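You operate a simulated robot arm through the tools that you are given. There is no shell and no other tool. Be economical: measure what you need, move in short steps, check, and stop when the job is done.

The job below is to be done with a simulated two-armed robot. You get a single attempt, and the scene is never put back.

Task
Tip the soak water out of the burnt pan, then scrub it clean with a soaped brush.
Fine: the water goes down the sink; the pan ends on the draining corner and the brush on its ring. What is to be rubbed or washed off counts as gone when no trace of it is left.

Only the result counts: the job must be done as asked and must still hold three seconds after the hand-in. Knocking over, shifting, dropping, spilling or breaking anything else fails it.

Robot
Two 7-joint arms with three-finger grippers on one trunk, on a base that drives. Base frame: it is fixed to the floor where the robot stands at the start and does not move with it; the origin is under the middle of the robot, x ahead of it, y to its left, z up. Lengths are in mm, angles in degrees, forces in N, time in s.
The left shoulder is at the start at [70, 146, 1287], the right one opposite. With the tool pointing down near the work surface each hand reaches from about 260 to 680 mm from the robot's upright axis, wherever it stands, measured 20 degrees to its own side. Places, roughly: draining corner [500, -100, 900]; sink [600, -600, 800]. Payload 2.2 kg a hand.
The tool frame of a hand sits at the grasp point between the pads (the TCP): z along the fingers, y along the line on which they close. The tips reach 28 mm beyond it. The gripper opens to 102 mm. The gripper's body begins 71 mm behind the TCP.
Orientation is told as [roll, pitch, yaw] about the base's x, y, z axes, in that order, counted from this pose: with the fingers straight down and closing along the base's y, the tool's x points along the base's -x, its y along +y and its z along -z.

Tools
- The arms move only by the tool jog_arm. It takes "left_plan", "right_plan" or both (then of equal length, played together; a hand with none holds still); each is a list of rows, each a list of 3 entries, a list of its own where there are three numbers: the turn, a rotation vector about the tool's x, y, z in degrees, then the shift along the tool's x, y, z in mm, then the finger opening in mm, from 0 to 102. In form: [[[wx, wy, wz], [tx, ty, tz], hand], ...]. A call has 1 to 10 rows; each row shifts and turns the commanded pose from where the row before left it, along the tool's axes as they then stand. Each row takes 0.2 s and may step no farther than 50 mm and 8.6 degrees from the row before; otherwise, or with a gripper value out of range, the whole call is refused. A pose out of reach is approached as far as the arm can. The call stops where the force on the tool passes 40 N (or 10 N more than at its start, if that is more) or the arm is blocked; 0.2 s more then pass. The fingers move at their own pace and stop on an object; they squeeze with about 30 N. The grip force told is the motor's: it shows also when the fingers shut on nothing. Time passes only in rows, and 0.2 s behind the last, so rows that do not move let the fingers close. The reply holds the time, the measured pose of the TCP, the force on the tool along the base axes, the opening and the grip force, in the units named above and with some noise, with the torque about the TCP (base axes, N m) and any sound that the robot's microphone picked up.
- Cameras (640 x 400 px; columns grow to the right, rows downward): "scene" is now at [132.4, -40.8, 1494.8]; the picture's right is [-0.58, -0.81, 0.00], its down [-0.66, 0.47, -0.59] and it looks along [0.48, -0.34, -0.81] (base axes); focal length 244 px, centre (320, 200). "left" rides on the left gripper at [72, 38, -86] in its tool frame; the picture's right is [-0.46, 0.89, 0.00], its down [-0.60, -0.32, -0.73] and it looks along [-0.65, -0.34, 0.68] (tool axes); focal length 256 px, centre (320, 200). "right" rides on the right gripper at [69, 44, -86] in its tool frame; the picture's right is [-0.53, 0.85, 0.00], its down [-0.58, -0.36, -0.73] and it looks along [-0.62, -0.39, 0.68] (tool axes); focal length 256 px, centre (320, 200). There is no depth. A picture from a camera that has moved, and an enlarged one, comes with that camera's place and axes in the base frame and with its lens. The place of the scene camera against the robot may be out by one fixed shift of up to 25 mm in any direction.
- capture(camera): a new picture of that camera. No time passes.
- slide_trunk(by): slides the trunk up (or, below 0, down) by that many mm; the arms and the scene camera ride with it, the base frame stays. It gives what a move gives, with no picture.
- drive_base(legs): drives the robot by 1 to 6 legs, each [ahead, left, turn to the left] in mm, mm and degrees, along the robot's own axes; the way and the turn of a leg run together, so that a leg with both is an arc; at most 1500 mm and 180 degrees a leg. The arms and the cameras ride along, it lands a little off, and it stops where it bumps. It gives what a move gives.
- aim_head(pan, tilt): turns the head with the scene camera to pan (to the left, within 86 degrees either way) and tilt (down, from -29 to 69), counted from straight ahead of the robot. It gives what a move gives.
- zoom(camera, box): a new picture of the part [left, top, right, bottom] of that camera's present view, enlarged. No time passes.
- sign_off(): hands the job in; it is judged then, once.

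Go step by step. Nothing tells you exact positions but the pictures and the camera data: compare them with the known pose of the tool, close in by small moves and look again before you grip or let go. The budget is 120 turns and 88 pictures, counting those below and the enlarged ones. Unless the task says otherwise, let go and move clear before handing in.

The tools are called after "Call:" as name(argument=value, ...) on one line, values as JSON. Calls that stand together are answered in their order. jog_arm: Moves the arms, as the interface text tells. Its arguments: {"type":"object","properties":{"left_plan":{"type":"array","items":{"type":"array"}},"right_plan":{"type":"array","items":{"type":"array"}}},"required":[]} The other tools are called the same way: slide_trunk (by) slides the trunk up or down; drive_base (legs) drives the base; aim_head (pan, tilt) turns the head that bears the scene camera; capture (camera) takes a picture; zoom (camera, box) takes an enlarged picture of a part of a camera's view; sign_off () hands the job in.

At the start:

```text
time_s: 0.0
left_ee_pos: [410.4, -53.0, 1275.4]
left_ee_rot: [0.1, 0.0, 0.1]
left_ft_force: [-0.7, -0.1, -0.2]
left_moment: [0.0, 0.0, 0.02]
left_width: 102.0
left_finger_force: 0.0
right_ee_pos: [299.8, -384.1, 1228.1]
right_ee_rot: [0.0, 0.0, 0.0]
right_ft_force: [0.7, 0.4, -0.2]
right_moment: [0.01, 0.0, 0.03]
right_width: 102.3
right_finger_force: 0.1
trunk travel left (down, up): [-825.0, 115.0]
robot x, y, heading: [0.5, 2.3, -0.2]
head pan, tilt: [-35.5, 53.6]
```

scene: 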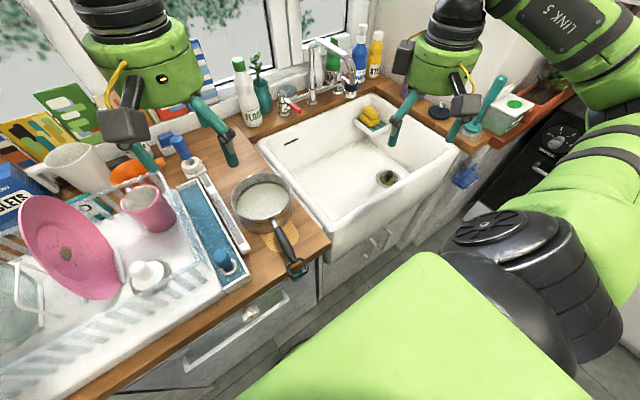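
right: 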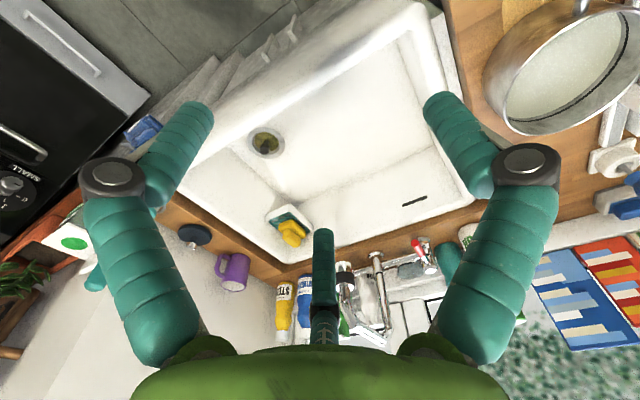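
left: 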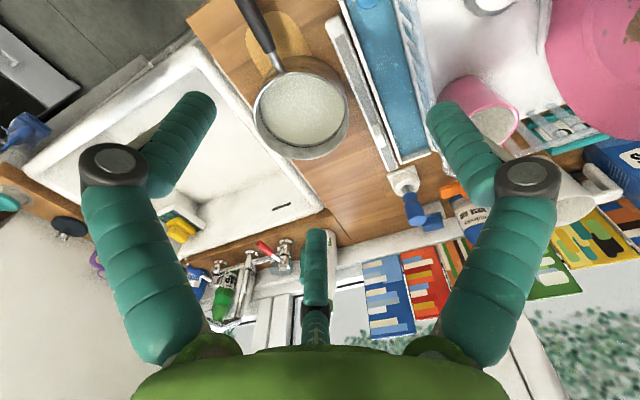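

I see a pan with water on the counter left of the sink, with a tray and blue items beside it. I'll enlarge parts of the scene to identify the brush, its ring, the soap and the draining corner.

Call:
zoom(camera="scene", box=[120, 120, 320, 290])

Call:
zoom(camera="scene", box=[220, 20, 400, 140])

Call:
zoom(camera="scene", box=[380, 60, 560, 200])

Call:
zoom(camera="scene", box=[0, 120, 240, 320])

```text
2.35 times, centred on (220, 205) of scene
camera zoom: at [132.4, -40.8, 1494.8], right [-0.58, -0.81, 0.0], down [-0.66, 0.47, -0.59], along [0.48, -0.34, -0.81], focal length 573 px, centre (555, 188)
```

zoom: 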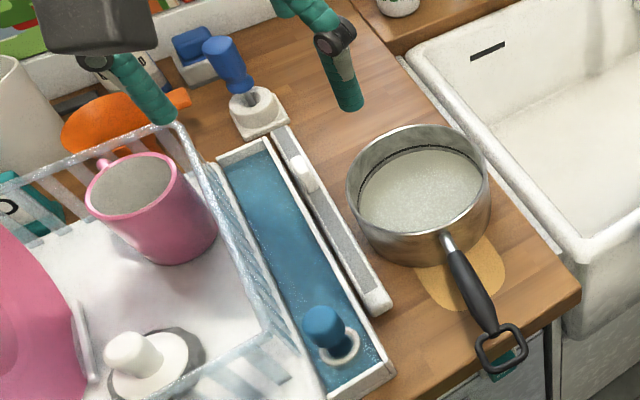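

```text
3.33 times, centred on (310, 80) of scene
camera zoom: at [132.4, -40.8, 1494.8], right [-0.58, -0.81, 0.0], down [-0.66, 0.47, -0.59], along [0.48, -0.34, -0.81], focal length 812 px, centre (353, 600)
```

zoom: 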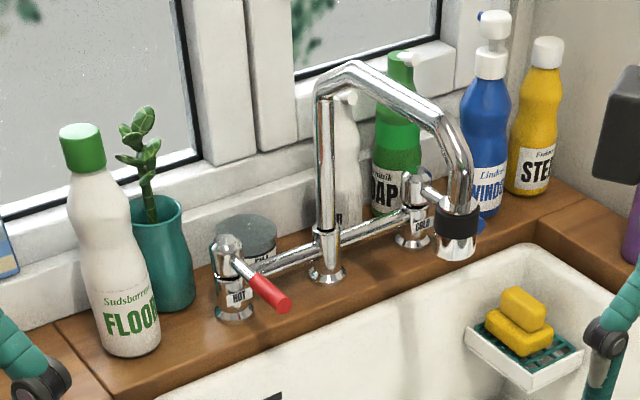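

```text
2.86 times, centred on (470, 130) of scene
camera zoom: at [132.4, -40.8, 1494.8], right [-0.58, -0.81, 0.0], down [-0.66, 0.47, -0.59], along [0.48, -0.34, -0.81], focal length 696 px, centre (-109, 400)
```

zoom: 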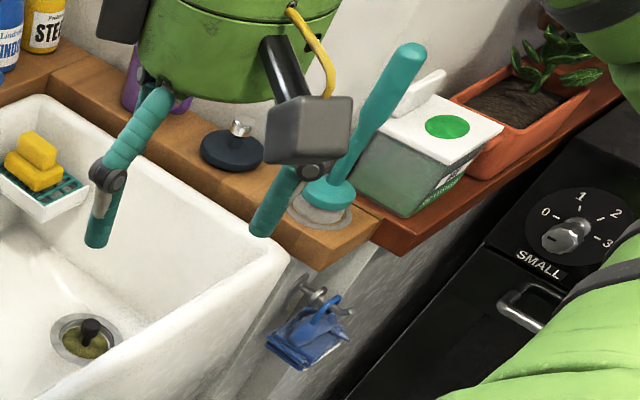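

```text
2.00 times, centred on (120, 220) of scene
camera zoom: at [132.4, -40.8, 1494.8], right [-0.58, -0.81, 0.0], down [-0.66, 0.47, -0.59], along [0.48, -0.34, -0.81], focal length 487 px, centre (720, 160)
```

zoom: 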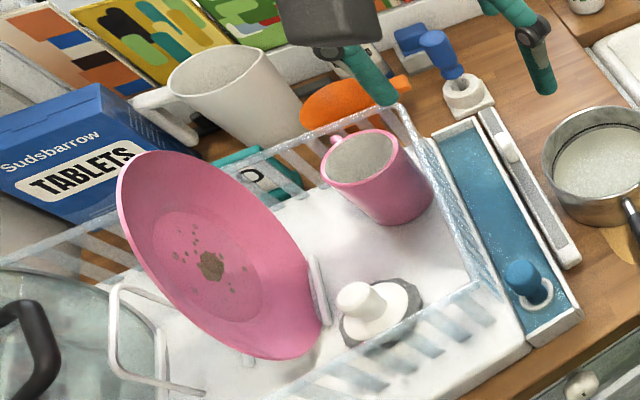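

The brush looks to be the teal one standing on a grey ring at the sink's right corner. I'll take closer looks at the pan area and the soap options.

Call:
zoom(camera="left", box=[180, 0, 440, 240])

Call:
zoom(camera="left", box=[0, 180, 330, 340])

Call:
zoom(camera="scene", box=[225, 160, 325, 280])

```text
1.67 times, centred on (310, 120) of left
camera zoom: at [338.0, -16.2, 1361.1], right [0.46, 0.89, 0.0], down [0.6, -0.32, 0.73], along [0.65, -0.34, -0.68], focal length 427 px, centre (337, 333)
```

zoom: 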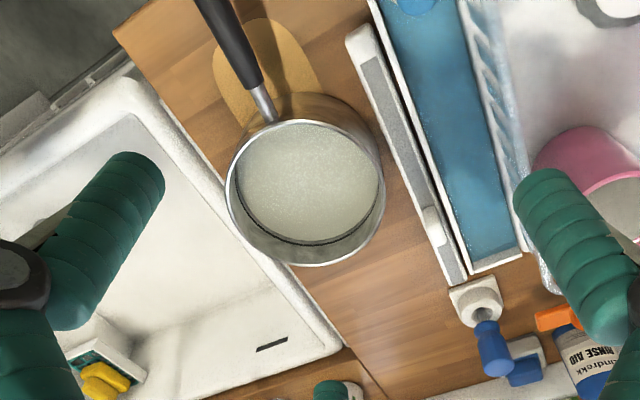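

```text
1.94 times, centred on (165, 260) of left
camera zoom: at [338.0, -16.2, 1361.1], right [0.46, 0.89, 0.0], down [0.6, -0.32, 0.73], along [0.65, -0.34, -0.68], focal length 496 px, centre (621, 84)
```

zoom: 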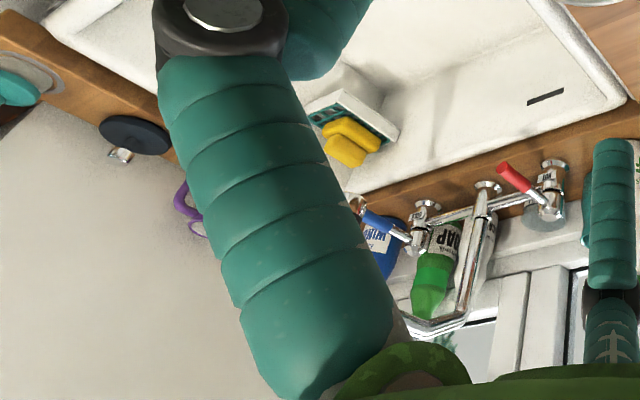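

```text
3.33 times, centred on (275, 220) of scene
camera zoom: at [132.4, -40.8, 1494.8], right [-0.58, -0.81, 0.0], down [-0.66, 0.47, -0.59], along [0.48, -0.34, -0.81], focal length 812 px, centre (470, 133)
```

zoom: 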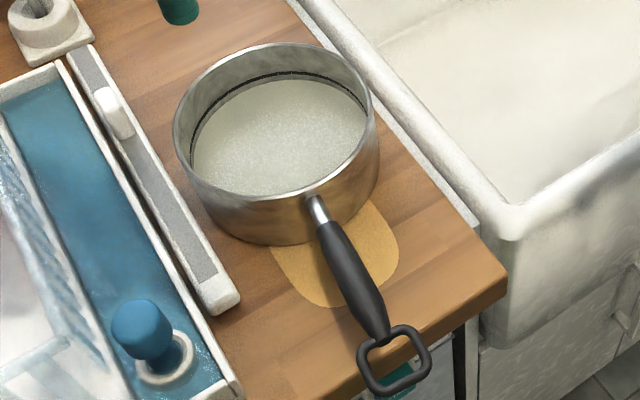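

I need better views of the soap candidates and the brush, so I'll zoom in more closely.

Call:
zoom(camera="right", box=[160, 90, 340, 250])

Call:
zoom(camera="right", box=[30, 180, 260, 320])

Call:
zoom(camera="scene", box=[345, 90, 405, 140])

Call:
zoom(camera="scene", box=[190, 130, 260, 290])

```text
2.50 times, centred on (250, 170) of right
camera zoom: at [230.0, -339.8, 1313.0], right [0.53, 0.85, 0.0], down [0.58, -0.36, 0.73], along [0.62, -0.39, -0.68], focal length 640 px, centre (495, 275)
```

zoom: 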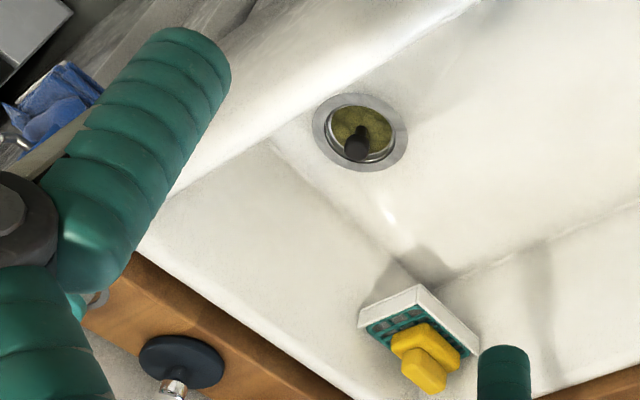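

```text
2.78 times, centred on (145, 250) of right
camera zoom: at [230.0, -339.8, 1313.0], right [0.53, 0.85, 0.0], down [0.58, -0.36, 0.73], along [0.62, -0.39, -0.68], focal length 712 px, centre (807, 61)
```

zoom: 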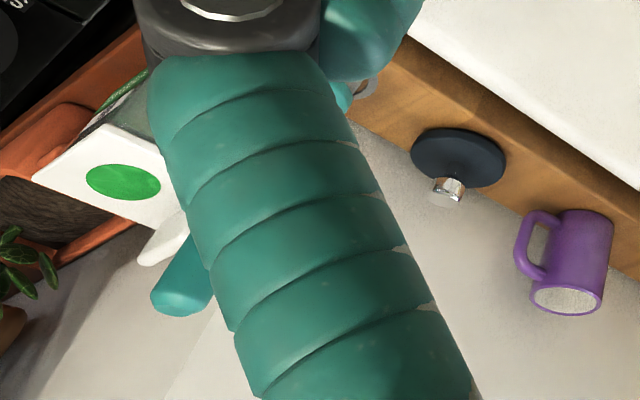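

```text
8.00 times, centred on (375, 115) of scene
camera zoom: at [132.4, -40.8, 1494.8], right [-0.58, -0.81, 0.0], down [-0.66, 0.47, -0.59], along [0.48, -0.34, -0.81], focal length 1948 px, centre (-120, 880)
```

zoom: 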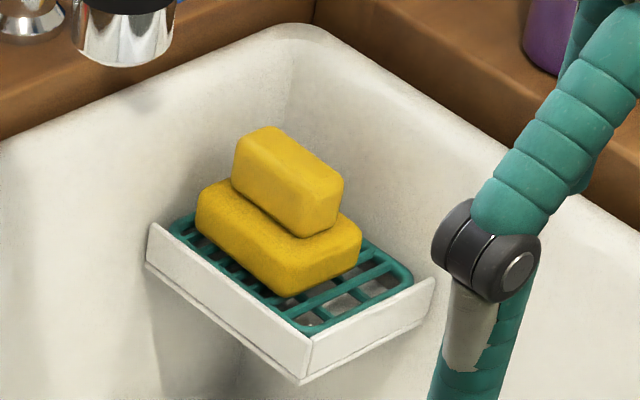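

```text
2.50 times, centred on (225, 210) of scene
camera zoom: at [132.4, -40.8, 1494.8], right [-0.58, -0.81, 0.0], down [-0.66, 0.47, -0.59], along [0.48, -0.34, -0.81], focal length 609 px, centre (558, 175)
```

zoom: 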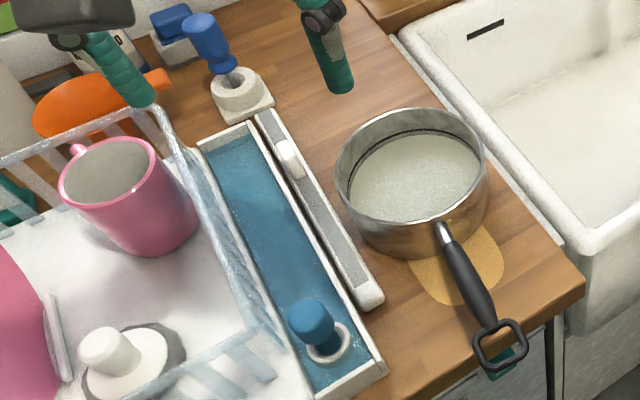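

Several brush-like things need telling apart; I'll raise the arms out of the line of sight a bit and bring the left hand camera over the trough, the right over the right counter.

Call:
jog_arm(left_plan=[[[0, 0, 0], [40, 0, 0], 102], [[0, 0, 0], [40, 20, 0], 102], [[0, 0, 0], [0, 40, 20], 102], [[0, 0, 0], [0, 40, 20], 102]], right_plan=[[[0, 0, 0], [0, -40, 20], 102], [[0, 0, 0], [0, -40, 20], 102], [[0, 0, 0], [0, -40, 20], 102], [[0, 0, 0], [0, -40, 20], 102]])

Call:
capture(camera="left")

Call:
capture(camera="right")

Call:
capture(camera="scene")

```text
time_s: 1.0
left_ee_pos: [331.1, 47.4, 1233.4]
left_ee_rot: [-0.1, 0.1, 0.1]
left_ft_force: [-0.4, 0.5, -0.6]
left_moment: [0.01, 0.03, -0.03]
left_width: 101.9
left_finger_force: 0.0
right_ee_pos: [311.4, -510.4, 1157.3]
right_ee_rot: [0.3, 0.2, -0.8]
right_ft_force: [0.0, 0.0, 2.9]
right_moment: [-0.02, 0.01, 0.02]
right_width: 102.1
right_finger_force: 0.1
right hand out of reach, approached as far as the arm can: row 3, 4
trunk travel left (down, up): [-825.0, 115.0]
robot x, y, heading: [-0.7, 2.0, -0.3]
head pan, tilt: [-35.5, 53.6]
```

```text
73 pictures are left
camera left: at [259.2, 84.3, 1320.4], right [0.46, 0.89, 0.0], down [0.61, -0.32, 0.73], along [0.65, -0.34, -0.68], focal length 256 px, centre (320, 200)
```

left: 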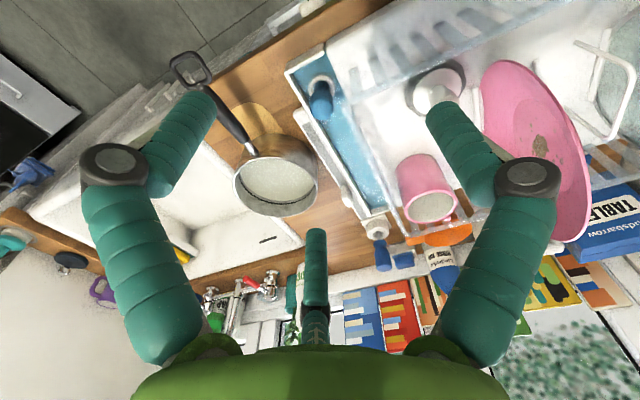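

```text
72 pictures are left
camera right: at [240.9, -465.7, 1243.2], right [0.55, 0.84, 0.0], down [0.57, -0.38, 0.73], along [0.61, -0.4, -0.69], focal length 256 px, centre (320, 200)
```

right: 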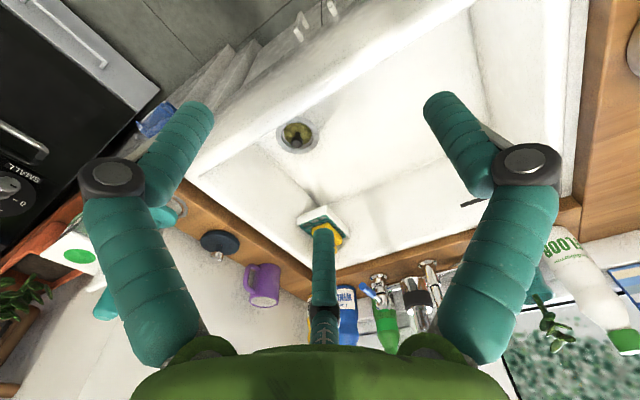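

```text
71 pictures are left
camera scene: at [135.4, -40.3, 1494.8], right [-0.58, -0.81, 0.0], down [-0.66, 0.47, -0.59], along [0.48, -0.34, -0.81], focal length 244 px, centre (320, 200)
```

scene: 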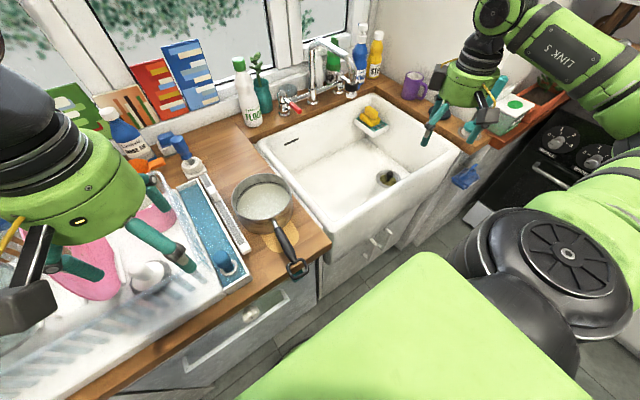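

Call:
zoom(camera="scene", box=[150, 120, 250, 290])

Call:
zoom(camera="left", box=[270, 40, 410, 220])

```text
2.35 times, centred on (200, 205) of scene
camera zoom: at [135.4, -40.3, 1494.8], right [-0.58, -0.81, 0.0], down [-0.66, 0.47, -0.59], along [0.48, -0.34, -0.81], focal length 573 px, centre (602, 188)
```

zoom: 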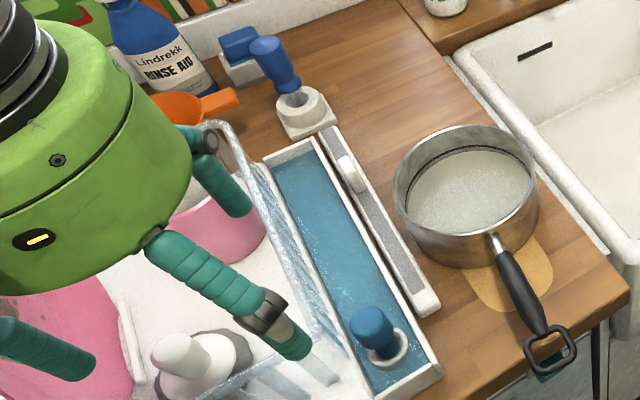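

```text
2.22 times, centred on (340, 130) of left
camera zoom: at [259.2, 84.3, 1320.4], right [0.46, 0.89, 0.0], down [0.61, -0.32, 0.73], along [0.65, -0.34, -0.68], focal length 569 px, centre (276, 356)
```

zoom: 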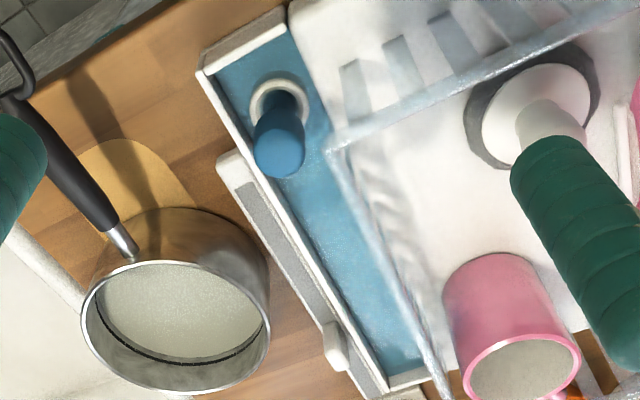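

I'll retract the right arm to clear the line of sight to the brush.

Call:
jog_arm(right_plan=[[[0, 0, 0], [0, 50, -10], 102], [[0, 0, 0], [0, 50, -20], 102], [[0, 0, 0], [0, 50, -20], 102], [[0, 0, 0], [0, 50, -20], 102]])

Call:
aim_head(pan=-55, tilt=40)

Call:
capture(camera="scene")

```text
refused: row 1 steps farther than a row can; nothing moved
```

```text
time_s: 1.8
left_ee_pos: [328.4, 46.1, 1234.5]
left_ee_rot: [0.0, 0.0, 0.0]
left_ft_force: [0.1, -0.7, 0.1]
left_moment: [0.04, -0.02, -0.02]
left_width: 101.9
left_finger_force: 0.0
right_ee_pos: [304.9, -511.5, 1154.6]
right_ee_rot: [0.4, 0.6, -0.7]
right_ft_force: [0.3, -0.2, -0.3]
right_moment: [0.03, 0.01, 0.01]
right_width: 102.1
right_finger_force: 0.1
trunk travel left (down, up): [-825.0, 115.0]
robot x, y, heading: [-0.4, 2.0, 0.1]
head pan, tilt: [-55.0, 40.0]
```

```text
68 pictures are left
camera scene: at [120.3, -67.7, 1513.7], right [-0.82, -0.57, 0.0], down [-0.37, 0.53, -0.77], along [0.44, -0.63, -0.64], focal length 244 px, centre (320, 200)
```

scene: 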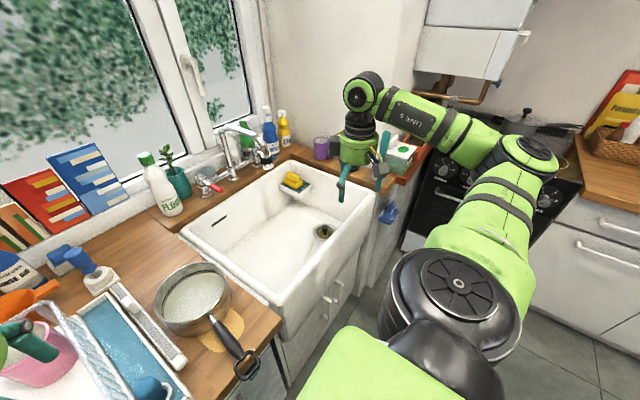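

Call:
jog_arm(right_plan=[[[0, 0, 0], [0, 45, -10], 102], [[0, 0, 0], [0, 45, -10], 102], [[0, 0, 0], [0, 45, -10], 102], [[0, 0, 0], [0, 40, -10], 102]])

Call:
drive_base(legs=[[0, -300, 0]])

Call:
capture(camera="scene")

```text
time_s: 2.8
left_ee_pos: [330.8, 48.2, 1233.9]
left_ee_rot: [-0.1, 0.1, 0.1]
left_ft_force: [-0.2, 0.3, -0.1]
left_moment: [-0.02, 0.04, -0.03]
left_width: 102.2
left_finger_force: 0.1
right_ee_pos: [308.5, -332.8, 1196.8]
right_ee_rot: [0.0, 0.2, 0.0]
right_ft_force: [0.2, 0.2, -0.2]
right_moment: [-0.01, 0.02, 0.01]
right_width: 102.4
right_finger_force: 0.2
trunk travel left (down, up): [-825.0, 115.0]
robot x, y, heading: [2.5, -0.1, 0.3]
head pan, tilt: [-55.0, 40.0]
```

```text
time_s: 4.9
left_ee_pos: [327.5, -249.8, 1236.1]
left_ee_rot: [-0.1, 0.0, 0.2]
left_ft_force: [0.3, 0.3, 0.0]
left_moment: [-0.02, 0.01, -0.01]
left_width: 101.9
left_finger_force: 0.0
right_ee_pos: [308.3, -630.9, 1197.0]
right_ee_rot: [-0.1, 0.0, 0.1]
right_ft_force: [-0.3, 0.6, 0.6]
right_moment: [-0.02, 0.02, 0.02]
right_width: 101.9
right_finger_force: 0.1
trunk travel left (down, up): [-825.0, 115.0]
robot x, y, heading: [-1.8, -301.0, -0.0]
head pan, tilt: [-55.0, 40.0]
```

```text
67 pictures are left
camera scene: at [121.6, -364.7, 1513.8], right [-0.82, -0.58, 0.0], down [-0.37, 0.52, -0.77], along [0.44, -0.63, -0.64], focal length 244 px, centre (320, 200)
```

scene: 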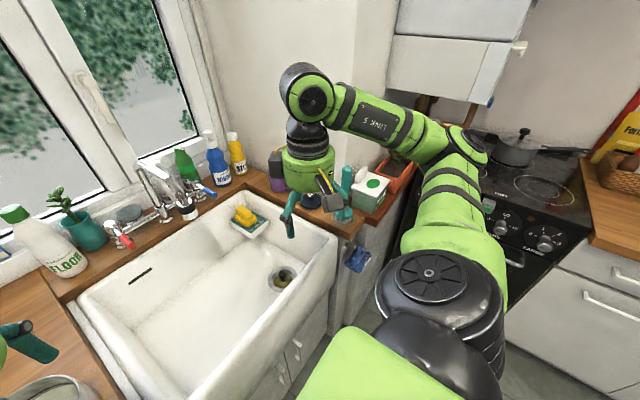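

Call:
zoom(camera="scene", box=[220, 190, 290, 240])

Call:
zoom(camera="scene", box=[130, 120, 250, 220])

Call:
zoom(camera="right", box=[60, 120, 340, 320])

```text
8.00 times, centred on (255, 215) of scene
camera zoom: at [121.6, -364.7, 1513.8], right [-0.82, -0.58, 0.0], down [-0.37, 0.52, -0.77], along [0.44, -0.63, -0.64], focal length 1948 px, centre (840, 80)
```

zoom: 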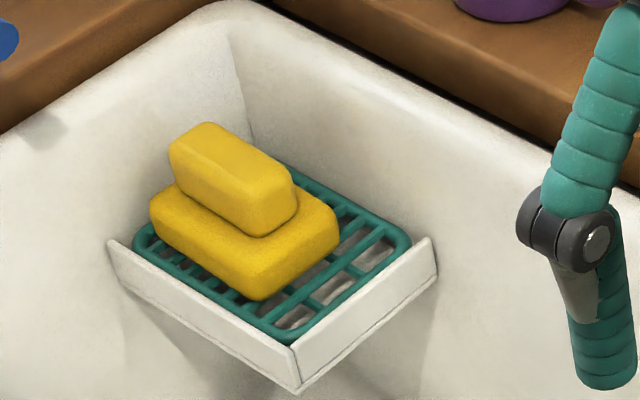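

```text
4.00 times, centred on (190, 170) of scene
camera zoom: at [121.6, -364.7, 1513.8], right [-0.82, -0.58, 0.0], down [-0.37, 0.52, -0.77], along [0.44, -0.63, -0.64], focal length 974 px, centre (840, 320)
```

zoom: 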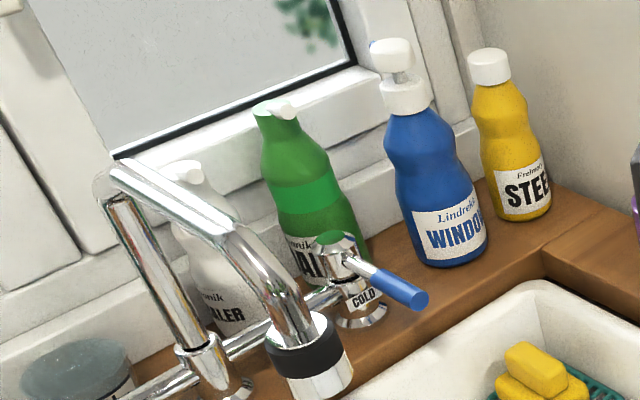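

```text
2.00 times, centred on (200, 220) of right
camera zoom: at [237.7, -587.7, 1282.3], right [0.53, 0.85, 0.0], down [0.58, -0.36, 0.73], along [0.62, -0.39, -0.68], focal length 512 px, centre (560, 160)
```

zoom: 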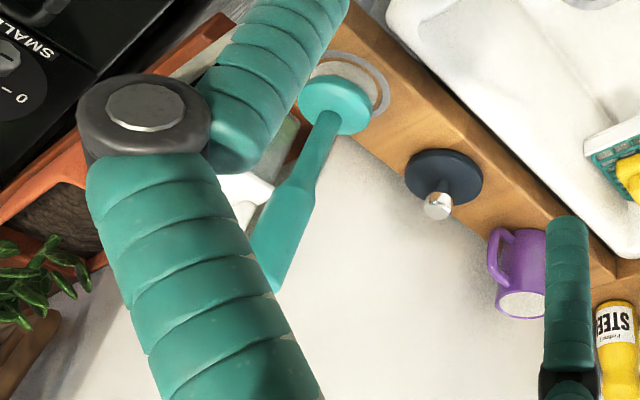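

The teal brush stands on a flat grey ring. I'll read the remaining labels (jar behind tap, green-dot box, green bottle) to find the soap.

Call:
zoom(camera="scene", box=[90, 190, 180, 250])

Call:
zoom(camera="scene", box=[320, 150, 420, 240])

Call:
zoom(camera="left", box=[0, 150, 330, 360])

```text
6.67 times, centred on (135, 220) of scene
camera zoom: at [121.6, -364.7, 1513.8], right [-0.82, -0.58, 0.0], down [-0.37, 0.52, -0.77], along [0.44, -0.63, -0.64], focal length 1624 px, centre (1553, 67)
```

zoom: 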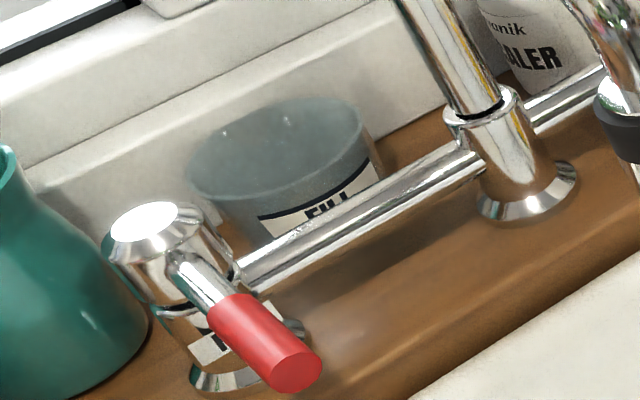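

```text
4.44 times, centred on (370, 195) of scene
camera zoom: at [121.6, -364.7, 1513.8], right [-0.82, -0.58, 0.0], down [-0.37, 0.52, -0.77], along [0.44, -0.63, -0.64], focal length 1082 px, centre (98, 222)
```

zoom: 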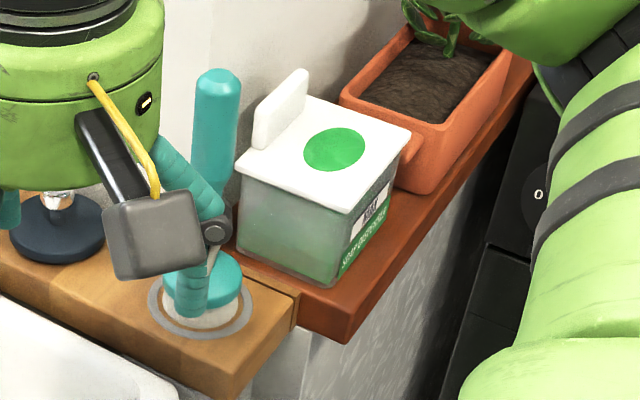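

```text
1.90 times, centred on (165, 255) of left
camera zoom: at [256.8, -213.5, 1320.8], right [0.46, 0.89, 0.0], down [0.61, -0.31, 0.73], along [0.65, -0.34, -0.68], focal length 488 px, centre (615, 95)
```

zoom: 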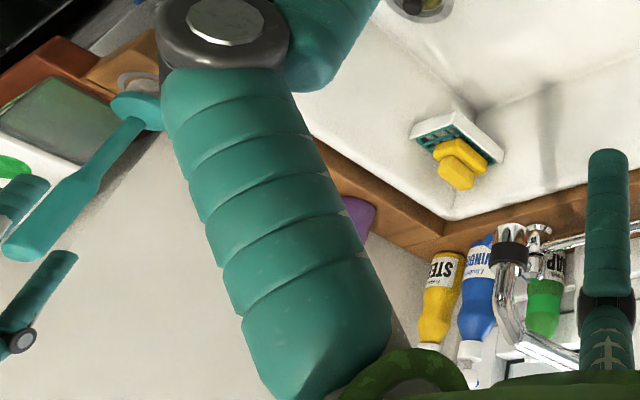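

Call:
zoom(camera="scene", box=[388, 186, 416, 216])

Call:
zoom(camera="scene", box=[350, 160, 420, 220])

```text
13.33 times, centred on (402, 201) of scene
camera zoom: at [121.6, -364.7, 1513.8], right [-0.82, -0.58, 0.0], down [-0.37, 0.52, -0.77], along [0.44, -0.63, -0.64], focal length 3247 px, centre (-773, 187)
```

zoom: 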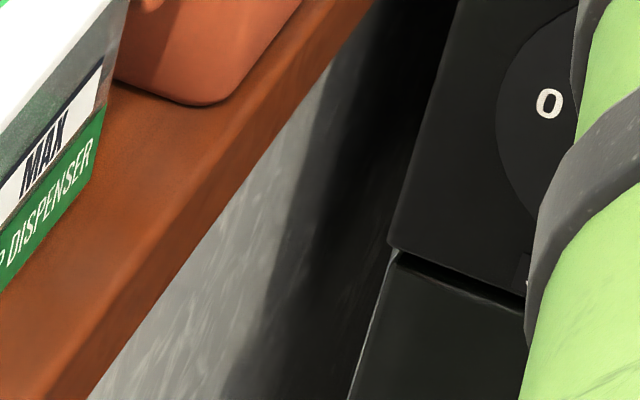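

```text
6.67 times, centred on (385, 190) of scene
camera zoom: at [121.6, -364.7, 1513.8], right [-0.82, -0.58, 0.0], down [-0.37, 0.52, -0.77], along [0.44, -0.63, -0.64], focal length 1624 px, centre (-113, 267)
```

zoom: 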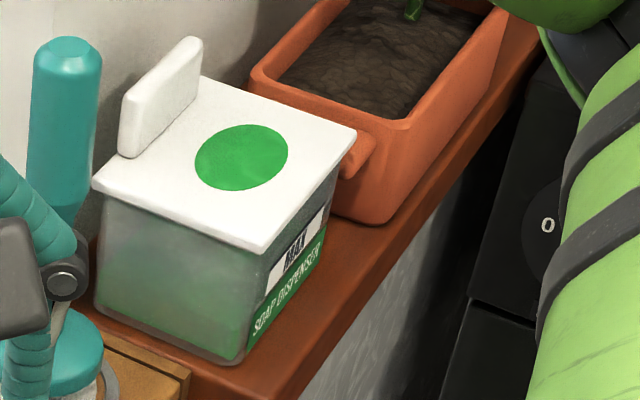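

Found it: the green-dot box by the brush is labelled SOAP DISPENSER (press plate). Now back to the pan: return left 300 mm, move the left arm aside, and look at the pan.

Call:
drive_base(legs=[[0, 290, 0]])

Call:
jog_arm(left_plan=[[[0, 0, 0], [0, 45, 0], 102], [[0, 0, 0], [0, 45, 0], 102], [[0, 0, 0], [0, 45, 0], 102], [[0, 0, 0], [0, 45, 0], 102]], right_plan=[[[0, 0, 0], [0, 30, 30], 102], [[0, 0, 0], [0, 30, 30], 102], [[0, 0, 0], [0, 40, 20], 102], [[0, 0, 0], [0, 40, 20], 102]])

Call:
aim_head(pan=-20, tilt=56)

Call:
capture(camera="scene")

Call:
capture(camera="right")

```text
time_s: 6.9
left_ee_pos: [328.0, 32.7, 1234.5]
left_ee_rot: [0.1, -0.1, 0.2]
left_ft_force: [0.1, -0.5, 0.1]
left_moment: [0.02, -0.02, 0.01]
left_width: 101.9
left_finger_force: 0.0
right_ee_pos: [307.1, -348.2, 1197.0]
right_ee_rot: [0.2, 0.0, 0.1]
right_ft_force: [-0.8, -0.2, -0.1]
right_moment: [0.01, 0.05, 0.0]
right_width: 101.9
right_finger_force: 0.2
trunk travel left (down, up): [-825.0, 115.0]
robot x, y, heading: [1.0, -14.8, 0.1]
head pan, tilt: [-55.0, 40.0]
```

```text
time_s: 7.9
left_ee_pos: [326.7, 220.7, 1234.9]
left_ee_rot: [-0.3, 0.1, 0.2]
left_ft_force: [0.3, 0.6, -0.1]
left_moment: [-0.08, 0.02, -0.01]
left_width: 102.3
left_finger_force: 0.1
right_ee_pos: [305.8, -202.1, 1097.9]
right_ee_rot: [-0.1, -0.1, 0.0]
right_ft_force: [0.3, 0.7, 0.9]
right_moment: [-0.02, 0.0, 0.0]
right_width: 102.0
right_finger_force: 0.2
trunk travel left (down, up): [-825.0, 115.0]
robot x, y, heading: [-1.4, -12.2, -0.0]
head pan, tilt: [-55.0, 40.0]
```

```text
time_s: 8.9
left_ee_pos: [326.7, 213.5, 1235.0]
left_ee_rot: [0.0, 0.0, 0.3]
left_ft_force: [0.1, -0.5, -0.5]
left_moment: [-0.02, -0.03, -0.01]
left_width: 102.0
left_finger_force: 0.0
right_ee_pos: [307.1, -208.9, 1096.7]
right_ee_rot: [0.1, 0.1, 0.1]
right_ft_force: [0.3, -0.1, -0.3]
right_moment: [0.0, 0.01, -0.02]
right_width: 101.8
right_finger_force: 0.0
trunk travel left (down, up): [-825.0, 115.0]
robot x, y, heading: [2.2, -16.1, 0.2]
head pan, tilt: [-20.0, 56.0]
```

```text
58 pictures are left
camera scene: at [139.0, -34.7, 1491.8], right [-0.34, -0.94, 0.0], down [-0.78, 0.28, -0.56], along [0.53, -0.19, -0.83], focal length 244 px, centre (320, 200)
```

scene: 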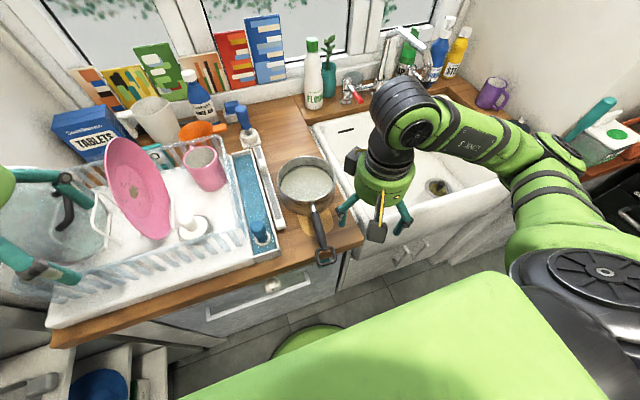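

```text
57 pictures are left
camera right: at [237.2, -162.8, 1182.0], right [0.53, 0.85, 0.0], down [0.58, -0.36, 0.73], along [0.62, -0.39, -0.68], focal length 256 px, centre (320, 200)
```

right: 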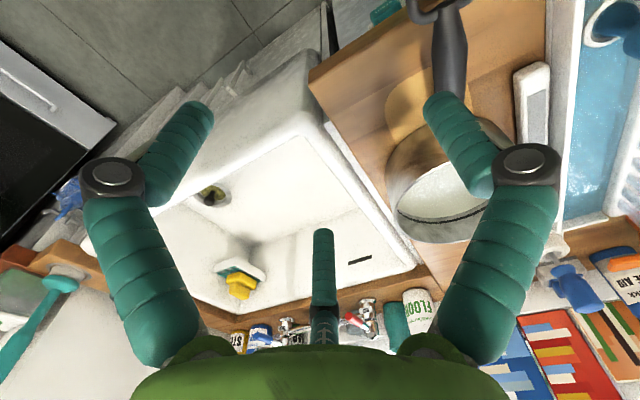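

The pan handle runs along x toward the robot, about y ≈ -120, z ≈ 950. I'll bring the right hand above it and look.

Call:
jog_arm(right_plan=[[[0, 0, 0], [-25, 25, 10], 102], [[0, 0, 0], [-25, 25, 10], 102], [[0, 0, 0], [-20, 20, 15], 102], [[0, 0, 0], [-18, 17, 12], 102], [[0, 0, 0], [0, 0, 0], 102]])

Call:
capture(camera="right")

Call:
zoom(camera="scene", box=[240, 130, 400, 280])

```text
time_s: 10.1
left_ee_pos: [326.4, 214.5, 1236.1]
left_ee_rot: [0.0, 0.0, 0.1]
left_ft_force: [0.7, -1.0, 0.4]
left_moment: [0.03, 0.0, -0.03]
left_width: 102.3
left_finger_force: 0.1
right_ee_pos: [394.3, -118.4, 1049.3]
right_ee_rot: [0.0, -0.1, 0.1]
right_ft_force: [0.1, 0.3, -0.1]
right_moment: [0.04, 0.0, -0.03]
right_width: 102.0
right_finger_force: 0.1
trunk travel left (down, up): [-825.0, 115.0]
robot x, y, heading: [-4.1, -9.7, 0.4]
head pan, tilt: [-20.0, 56.0]
```

```text
56 pictures are left
camera right: at [324.8, -74.1, 1134.8], right [0.53, 0.85, 0.0], down [0.58, -0.36, 0.73], along [0.62, -0.39, -0.68], focal length 256 px, centre (320, 200)
```

right: 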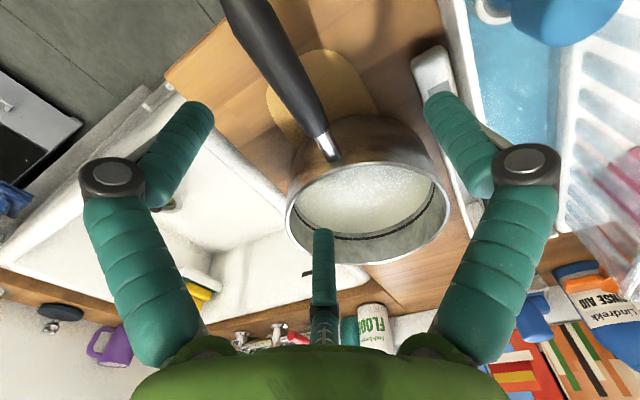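

```text
2.67 times, centred on (320, 205) of scene
camera zoom: at [138.7, -34.4, 1491.8], right [-0.34, -0.94, 0.0], down [-0.78, 0.28, -0.56], along [0.53, -0.19, -0.83], focal length 650 px, centre (320, 187)
```

zoom: 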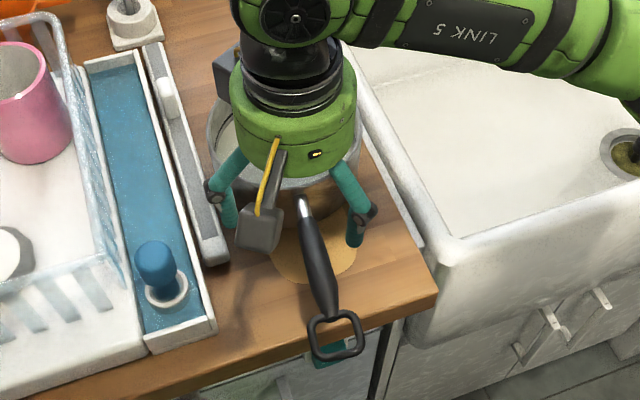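

Call:
jog_arm(right_plan=[[[0, 0, 0], [-14, -15, 15], 102], [[0, 0, 4.5], [0, 0, 20], 102], [[0, 0, 4.5], [0, 0, 25], 102], [[0, 0, 0], [0, 0, 0], 102]])

Call:
capture(camera="right")

Call:
zoom(camera="scene", box=[260, 150, 380, 280])

```text
time_s: 11.1
left_ee_pos: [330.2, 215.7, 1234.6]
left_ee_rot: [0.0, 0.1, 0.2]
left_ft_force: [0.4, 0.0, -0.3]
left_moment: [0.01, 0.07, 0.02]
left_width: 102.2
left_finger_force: 0.0
right_ee_pos: [406.8, -132.6, 985.8]
right_ee_rot: [-0.1, 0.5, -8.8]
right_ft_force: [-0.6, -0.4, 0.1]
right_moment: [-0.01, 0.04, -0.02]
right_width: 101.8
right_finger_force: 0.0
trunk travel left (down, up): [-825.0, 115.0]
robot x, y, heading: [2.2, -15.8, 0.2]
head pan, tilt: [-20.0, 56.0]
```

```text
54 pictures are left
camera right: at [346.3, -78.5, 1072.3], right [0.66, 0.75, -0.01], down [0.52, -0.45, 0.73], along [0.54, -0.48, -0.69], focal length 256 px, centre (320, 200)
```

right: 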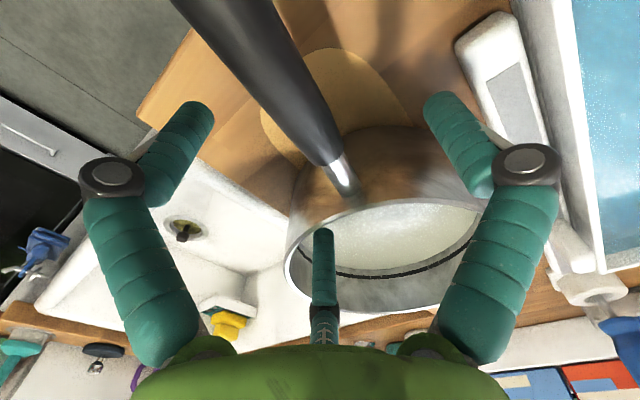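

```text
3.08 times, centred on (320, 215) of scene
camera zoom: at [141.5, -34.0, 1491.1], right [-0.34, -0.94, 0.0], down [-0.78, 0.28, -0.56], along [0.52, -0.19, -0.83], focal length 749 px, centre (320, 154)
```

zoom: 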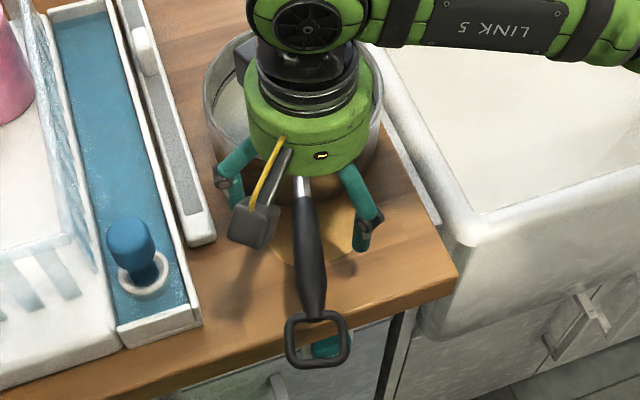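

Two views triangulate the handle's far end at about [432, -143, 936]. I'll shift 7 mm right, descend to z≈943 and look.

Call:
jog_arm(right_plan=[[[0, 0, -2], [0, -7, 15], 102], [[0, 0, 0], [0, 0, 14], 102], [[0, 0, 0], [0, 0, 14], 102], [[0, 0, 0], [0, 0, 0], 102]])

Call:
capture(camera="right")

```text
time_s: 12.1
left_ee_pos: [327.9, 215.6, 1236.1]
left_ee_rot: [0.0, 0.0, 0.2]
left_ft_force: [0.7, 0.3, -0.3]
left_moment: [-0.01, -0.02, 0.0]
left_width: 101.9
left_finger_force: 0.1
right_ee_pos: [406.3, -140.1, 945.4]
right_ee_rot: [0.1, 0.1, -6.8]
right_ft_force: [0.8, 0.4, -1.0]
right_moment: [-0.01, 0.03, -0.01]
right_width: 102.0
right_finger_force: 0.0
trunk travel left (down, up): [-825.0, 115.0]
robot x, y, heading: [-2.2, -13.0, -0.0]
head pan, tilt: [-20.0, 56.0]
```

```text
52 pictures are left
camera right: at [342.6, -88.0, 1031.1], right [0.63, 0.78, 0.0], down [0.53, -0.43, 0.73], along [0.57, -0.46, -0.68], focal length 256 px, centre (320, 200)
```

right: 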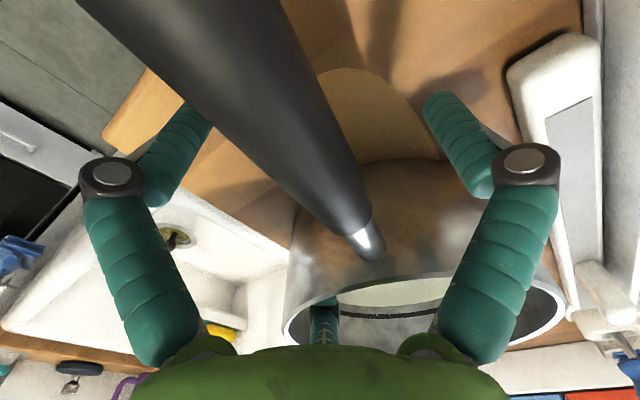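

The handle is between the fingers; lower 6 mm and close.

Call:
jog_arm(right_plan=[[[0, 0, 0], [0, 0, 6], 102], [[0, 0, 0], [0, 0, 0], 30], [[0, 0, 0], [0, 0, 0], 10], [[0, 0, 0], [0, 0, 0], 10], [[0, 0, 0], [0, 0, 0], 0], [[0, 0, 0], [0, 0, 0], 0]])

Call:
capture(camera="right")

```text
time_s: 13.5
left_ee_pos: [325.5, 217.7, 1235.6]
left_ee_rot: [-0.2, 0.0, 0.3]
left_ft_force: [-0.6, -0.3, -0.3]
left_moment: [0.0, 0.0, 0.0]
left_width: 101.8
left_finger_force: 0.1
right_ee_pos: [409.0, -136.3, 942.2]
right_ee_rot: [0.3, -0.4, -6.8]
right_ft_force: [7.4, 9.8, 23.1]
right_moment: [0.44, -0.63, 0.56]
right_width: 22.0
right_finger_force: 29.5
trunk travel left (down, up): [-825.0, 115.0]
robot x, y, heading: [-1.2, -14.0, 0.0]
head pan, tilt: [-20.0, 56.0]
```

```text
51 pictures are left
camera right: at [343.3, -84.3, 1028.2], right [0.63, 0.78, 0.01], down [0.52, -0.43, 0.73], along [0.57, -0.46, -0.68], focal length 256 px, centre (320, 200)
```

right: 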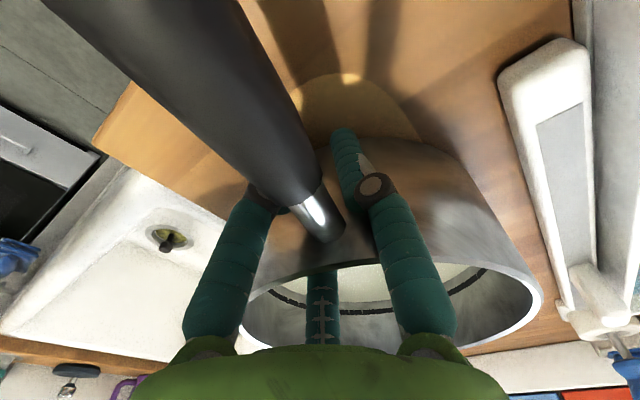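

Gripped at 22 mm. Lift slowly by 60 mm and check whether the pan stays level.

Call:
jog_arm(right_plan=[[[0, 0, 0], [0, 0, -4], 0], [[0, 0, 0], [0, 0, -6], 0], [[0, 0, 0], [0, 0, -10], 0], [[0, 0, 0], [0, 0, -10], 0], [[0, 0, 0], [0, 0, -10], 0], [[0, 0, 0], [0, 0, 0], 0]])

Call:
capture(camera="right")

Call:
capture(camera="scene")

```text
time_s: 14.9
left_ee_pos: [328.6, 214.0, 1234.7]
left_ee_rot: [0.1, 0.1, 0.1]
left_ft_force: [0.2, -0.1, 0.4]
left_moment: [-0.01, -0.02, -0.02]
left_width: 102.0
left_finger_force: 0.0
right_ee_pos: [410.2, -141.1, 978.2]
right_ee_rot: [0.0, 0.1, -6.9]
right_ft_force: [0.4, 0.2, -13.3]
right_moment: [0.28, 0.36, 0.01]
right_width: 19.5
right_finger_force: 30.2
trunk travel left (down, up): [-825.0, 115.0]
robot x, y, heading: [-0.6, -10.4, 0.1]
head pan, tilt: [-20.0, 56.0]
```

```text
50 pictures are left
camera right: at [345.2, -88.9, 1065.1], right [0.63, 0.78, 0.0], down [0.53, -0.43, 0.73], along [0.57, -0.46, -0.68], focal length 256 px, centre (320, 200)
```

right: 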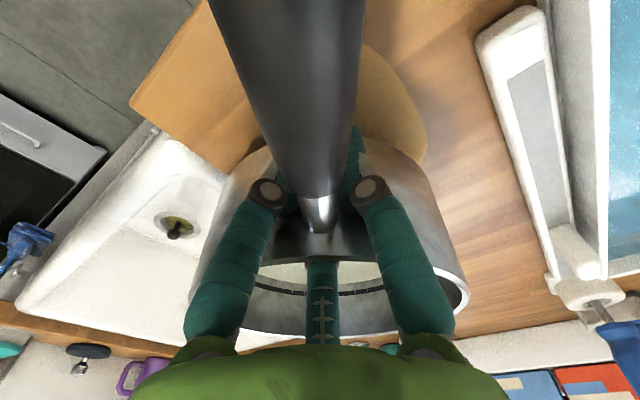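

```text
49 pictures are left
camera scene: at [140.9, -34.8, 1491.5], right [-0.34, -0.94, 0.0], down [-0.78, 0.28, -0.56], along [0.52, -0.19, -0.83], focal length 244 px, centre (320, 200)
```

scene: 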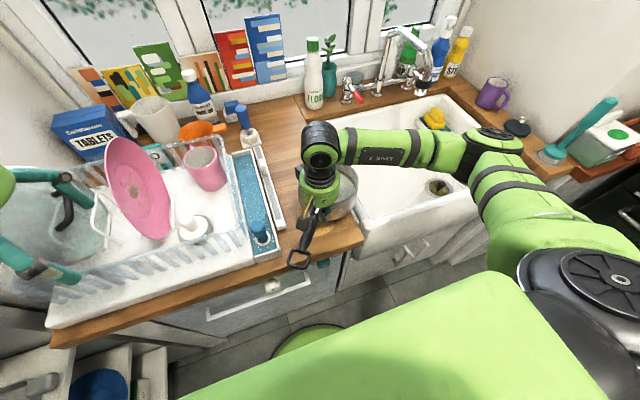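

Call:
zoom(camera="scene", box=[260, 140, 380, 280])

```text
2.86 times, centred on (320, 210) of scene
camera zoom: at [140.9, -34.8, 1491.5], right [-0.34, -0.94, 0.0], down [-0.78, 0.28, -0.56], along [0.52, -0.19, -0.83], focal length 696 px, centre (320, 171)
```

zoom: 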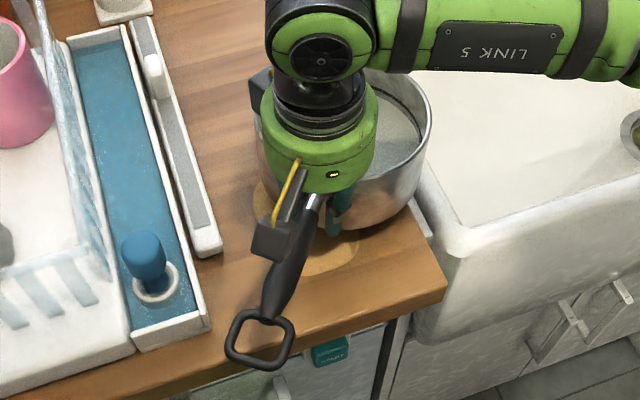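

The single-point grip lets the heavy pan tilt: its far edge still rests on the counter and it swivelled toward the sink. I'll use that: drag it so the pan overhangs the sink with the handle toward +y, then raise the handle so the water runs straight into the sink.

Call:
jog_arm(right_plan=[[[0, 0, 7.5], [-5, -3, 0], 0], [[0, 0, 7.5], [-6, -3, 0], 0], [[0, 0, 7.5], [-6, -2, 0], 0], [[0, 0, 7.5], [-6, -1, 0], 0], [[0, 0, 0], [0, 0, 0], 0]])

Call:
zoom(camera="scene", box=[260, 130, 400, 280])

Call:
capture(camera="right")

```text
time_s: 16.1
left_ee_pos: [329.0, 214.8, 1234.7]
left_ee_rot: [0.0, 0.1, 0.3]
left_ft_force: [0.0, -0.2, -0.3]
left_moment: [0.02, 0.0, 0.01]
left_width: 102.0
left_finger_force: 0.0
right_ee_pos: [428.8, -156.6, 978.8]
right_ee_rot: [0.1, 0.1, -37.0]
right_ft_force: [0.4, -0.1, -13.0]
right_moment: [0.46, 0.17, -0.02]
right_width: 19.2
right_finger_force: 30.0
trunk travel left (down, up): [-825.0, 115.0]
robot x, y, heading: [-0.6, -10.6, 0.1]
head pan, tilt: [-20.0, 56.0]
```

```text
2.67 times, centred on (330, 205) of scene
camera zoom: at [140.8, -34.9, 1491.6], right [-0.34, -0.94, 0.0], down [-0.78, 0.28, -0.56], along [0.52, -0.19, -0.83], focal length 650 px, centre (293, 187)
```

zoom: 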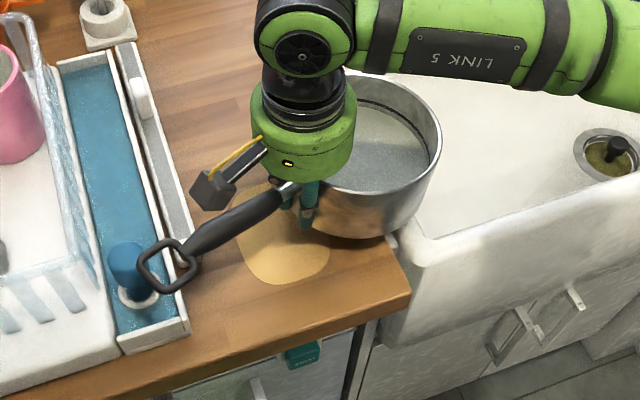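

```text
46 pictures are left
camera right: at [398.7, -80.0, 1065.0], right [0.94, 0.35, 0.0], down [0.24, -0.64, 0.73], along [0.26, -0.68, -0.68], focal length 256 px, centre (320, 200)
```

right: 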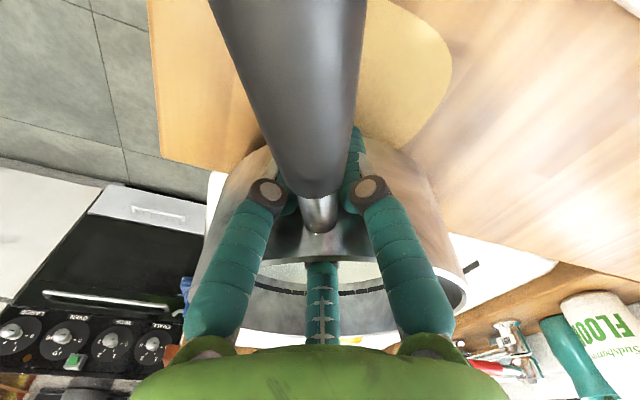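

The pan turned rigidly with the hand and the reading is a steady -13 N, so it is lifted and firmly held. I'll raise it, yaw the handle toward +y, then drive right so it's over the sink.

Call:
jog_arm(right_plan=[[[0, 0, 0], [0, 0, -15], 0], [[0, 0, 0], [0, 0, -20], 0], [[0, 0, 0], [0, 0, -20], 0], [[0, 0, 6], [0, 0, -5], 0], [[0, 0, 7.5], [0, 0, 0], 0], [[0, 0, 7.5], [0, 0, 0], 0], [[0, 0, 6], [0, 0, 0], 0], [[0, 0, 0], [0, 0, 0], 0]])

Call:
drive_base(legs=[[0, -150, 0], [0, -140, 0]])

Call:
capture(camera="scene")

Call:
capture(camera="right")

```text
time_s: 17.9
left_ee_pos: [327.4, 213.8, 1235.8]
left_ee_rot: [0.0, 0.1, 0.3]
left_ft_force: [-1.2, -0.1, -0.7]
left_moment: [-0.02, 0.0, 0.0]
left_width: 102.1
left_finger_force: 0.0
right_ee_pos: [430.3, -156.9, 1040.6]
right_ee_rot: [0.0, 0.1, -63.9]
right_ft_force: [-0.4, -0.5, -12.4]
right_moment: [0.47, -0.02, -0.01]
right_width: 19.5
right_finger_force: 29.4
trunk travel left (down, up): [-825.0, 115.0]
robot x, y, heading: [2.6, -11.4, 0.1]
head pan, tilt: [-20.0, 56.0]
```

```text
time_s: 20.2
left_ee_pos: [329.2, -70.3, 1233.0]
left_ee_rot: [-0.1, 0.1, 0.2]
left_ft_force: [0.2, 0.0, 0.7]
left_moment: [-0.03, -0.01, -0.01]
left_width: 102.2
left_finger_force: 0.1
right_ee_pos: [429.3, -441.6, 1039.6]
right_ee_rot: [0.0, 0.0, -63.8]
right_ft_force: [0.7, 1.5, -12.2]
right_moment: [0.45, -0.03, 0.04]
right_width: 19.5
right_finger_force: 29.9
trunk travel left (down, up): [-825.0, 115.0]
robot x, y, heading: [0.9, -296.0, 0.2]
head pan, tilt: [-20.0, 56.0]
```

```text
45 pictures are left
camera scene: at [141.4, -319.1, 1491.6], right [-0.34, -0.94, 0.0], down [-0.78, 0.28, -0.56], along [0.52, -0.19, -0.83], focal length 244 px, centre (320, 200)
```

scene: 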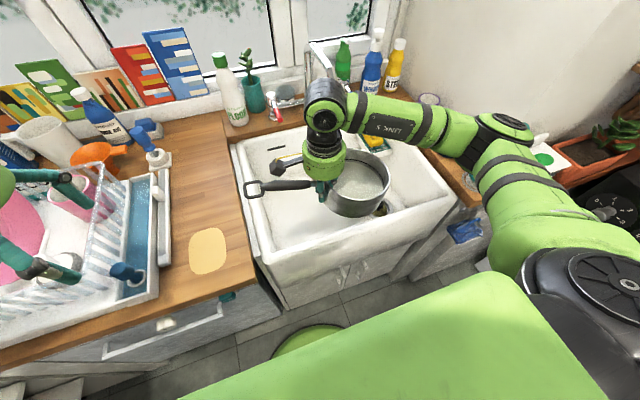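

```text
44 pictures are left
camera right: at [436.8, -359.8, 1125.5], right [0.99, -0.11, 0.0], down [-0.07, -0.68, 0.73], along [-0.08, -0.73, -0.68], focal length 256 px, centre (320, 200)
```

right: 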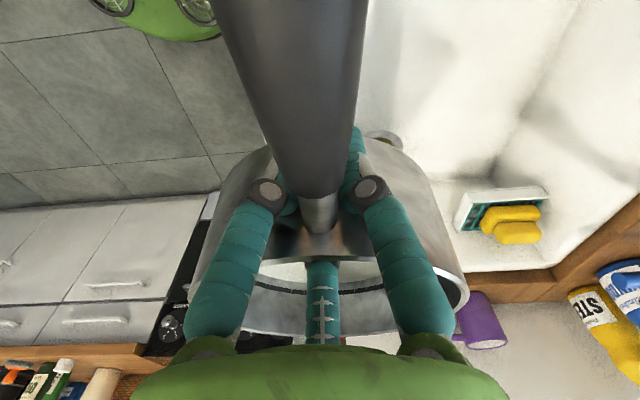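

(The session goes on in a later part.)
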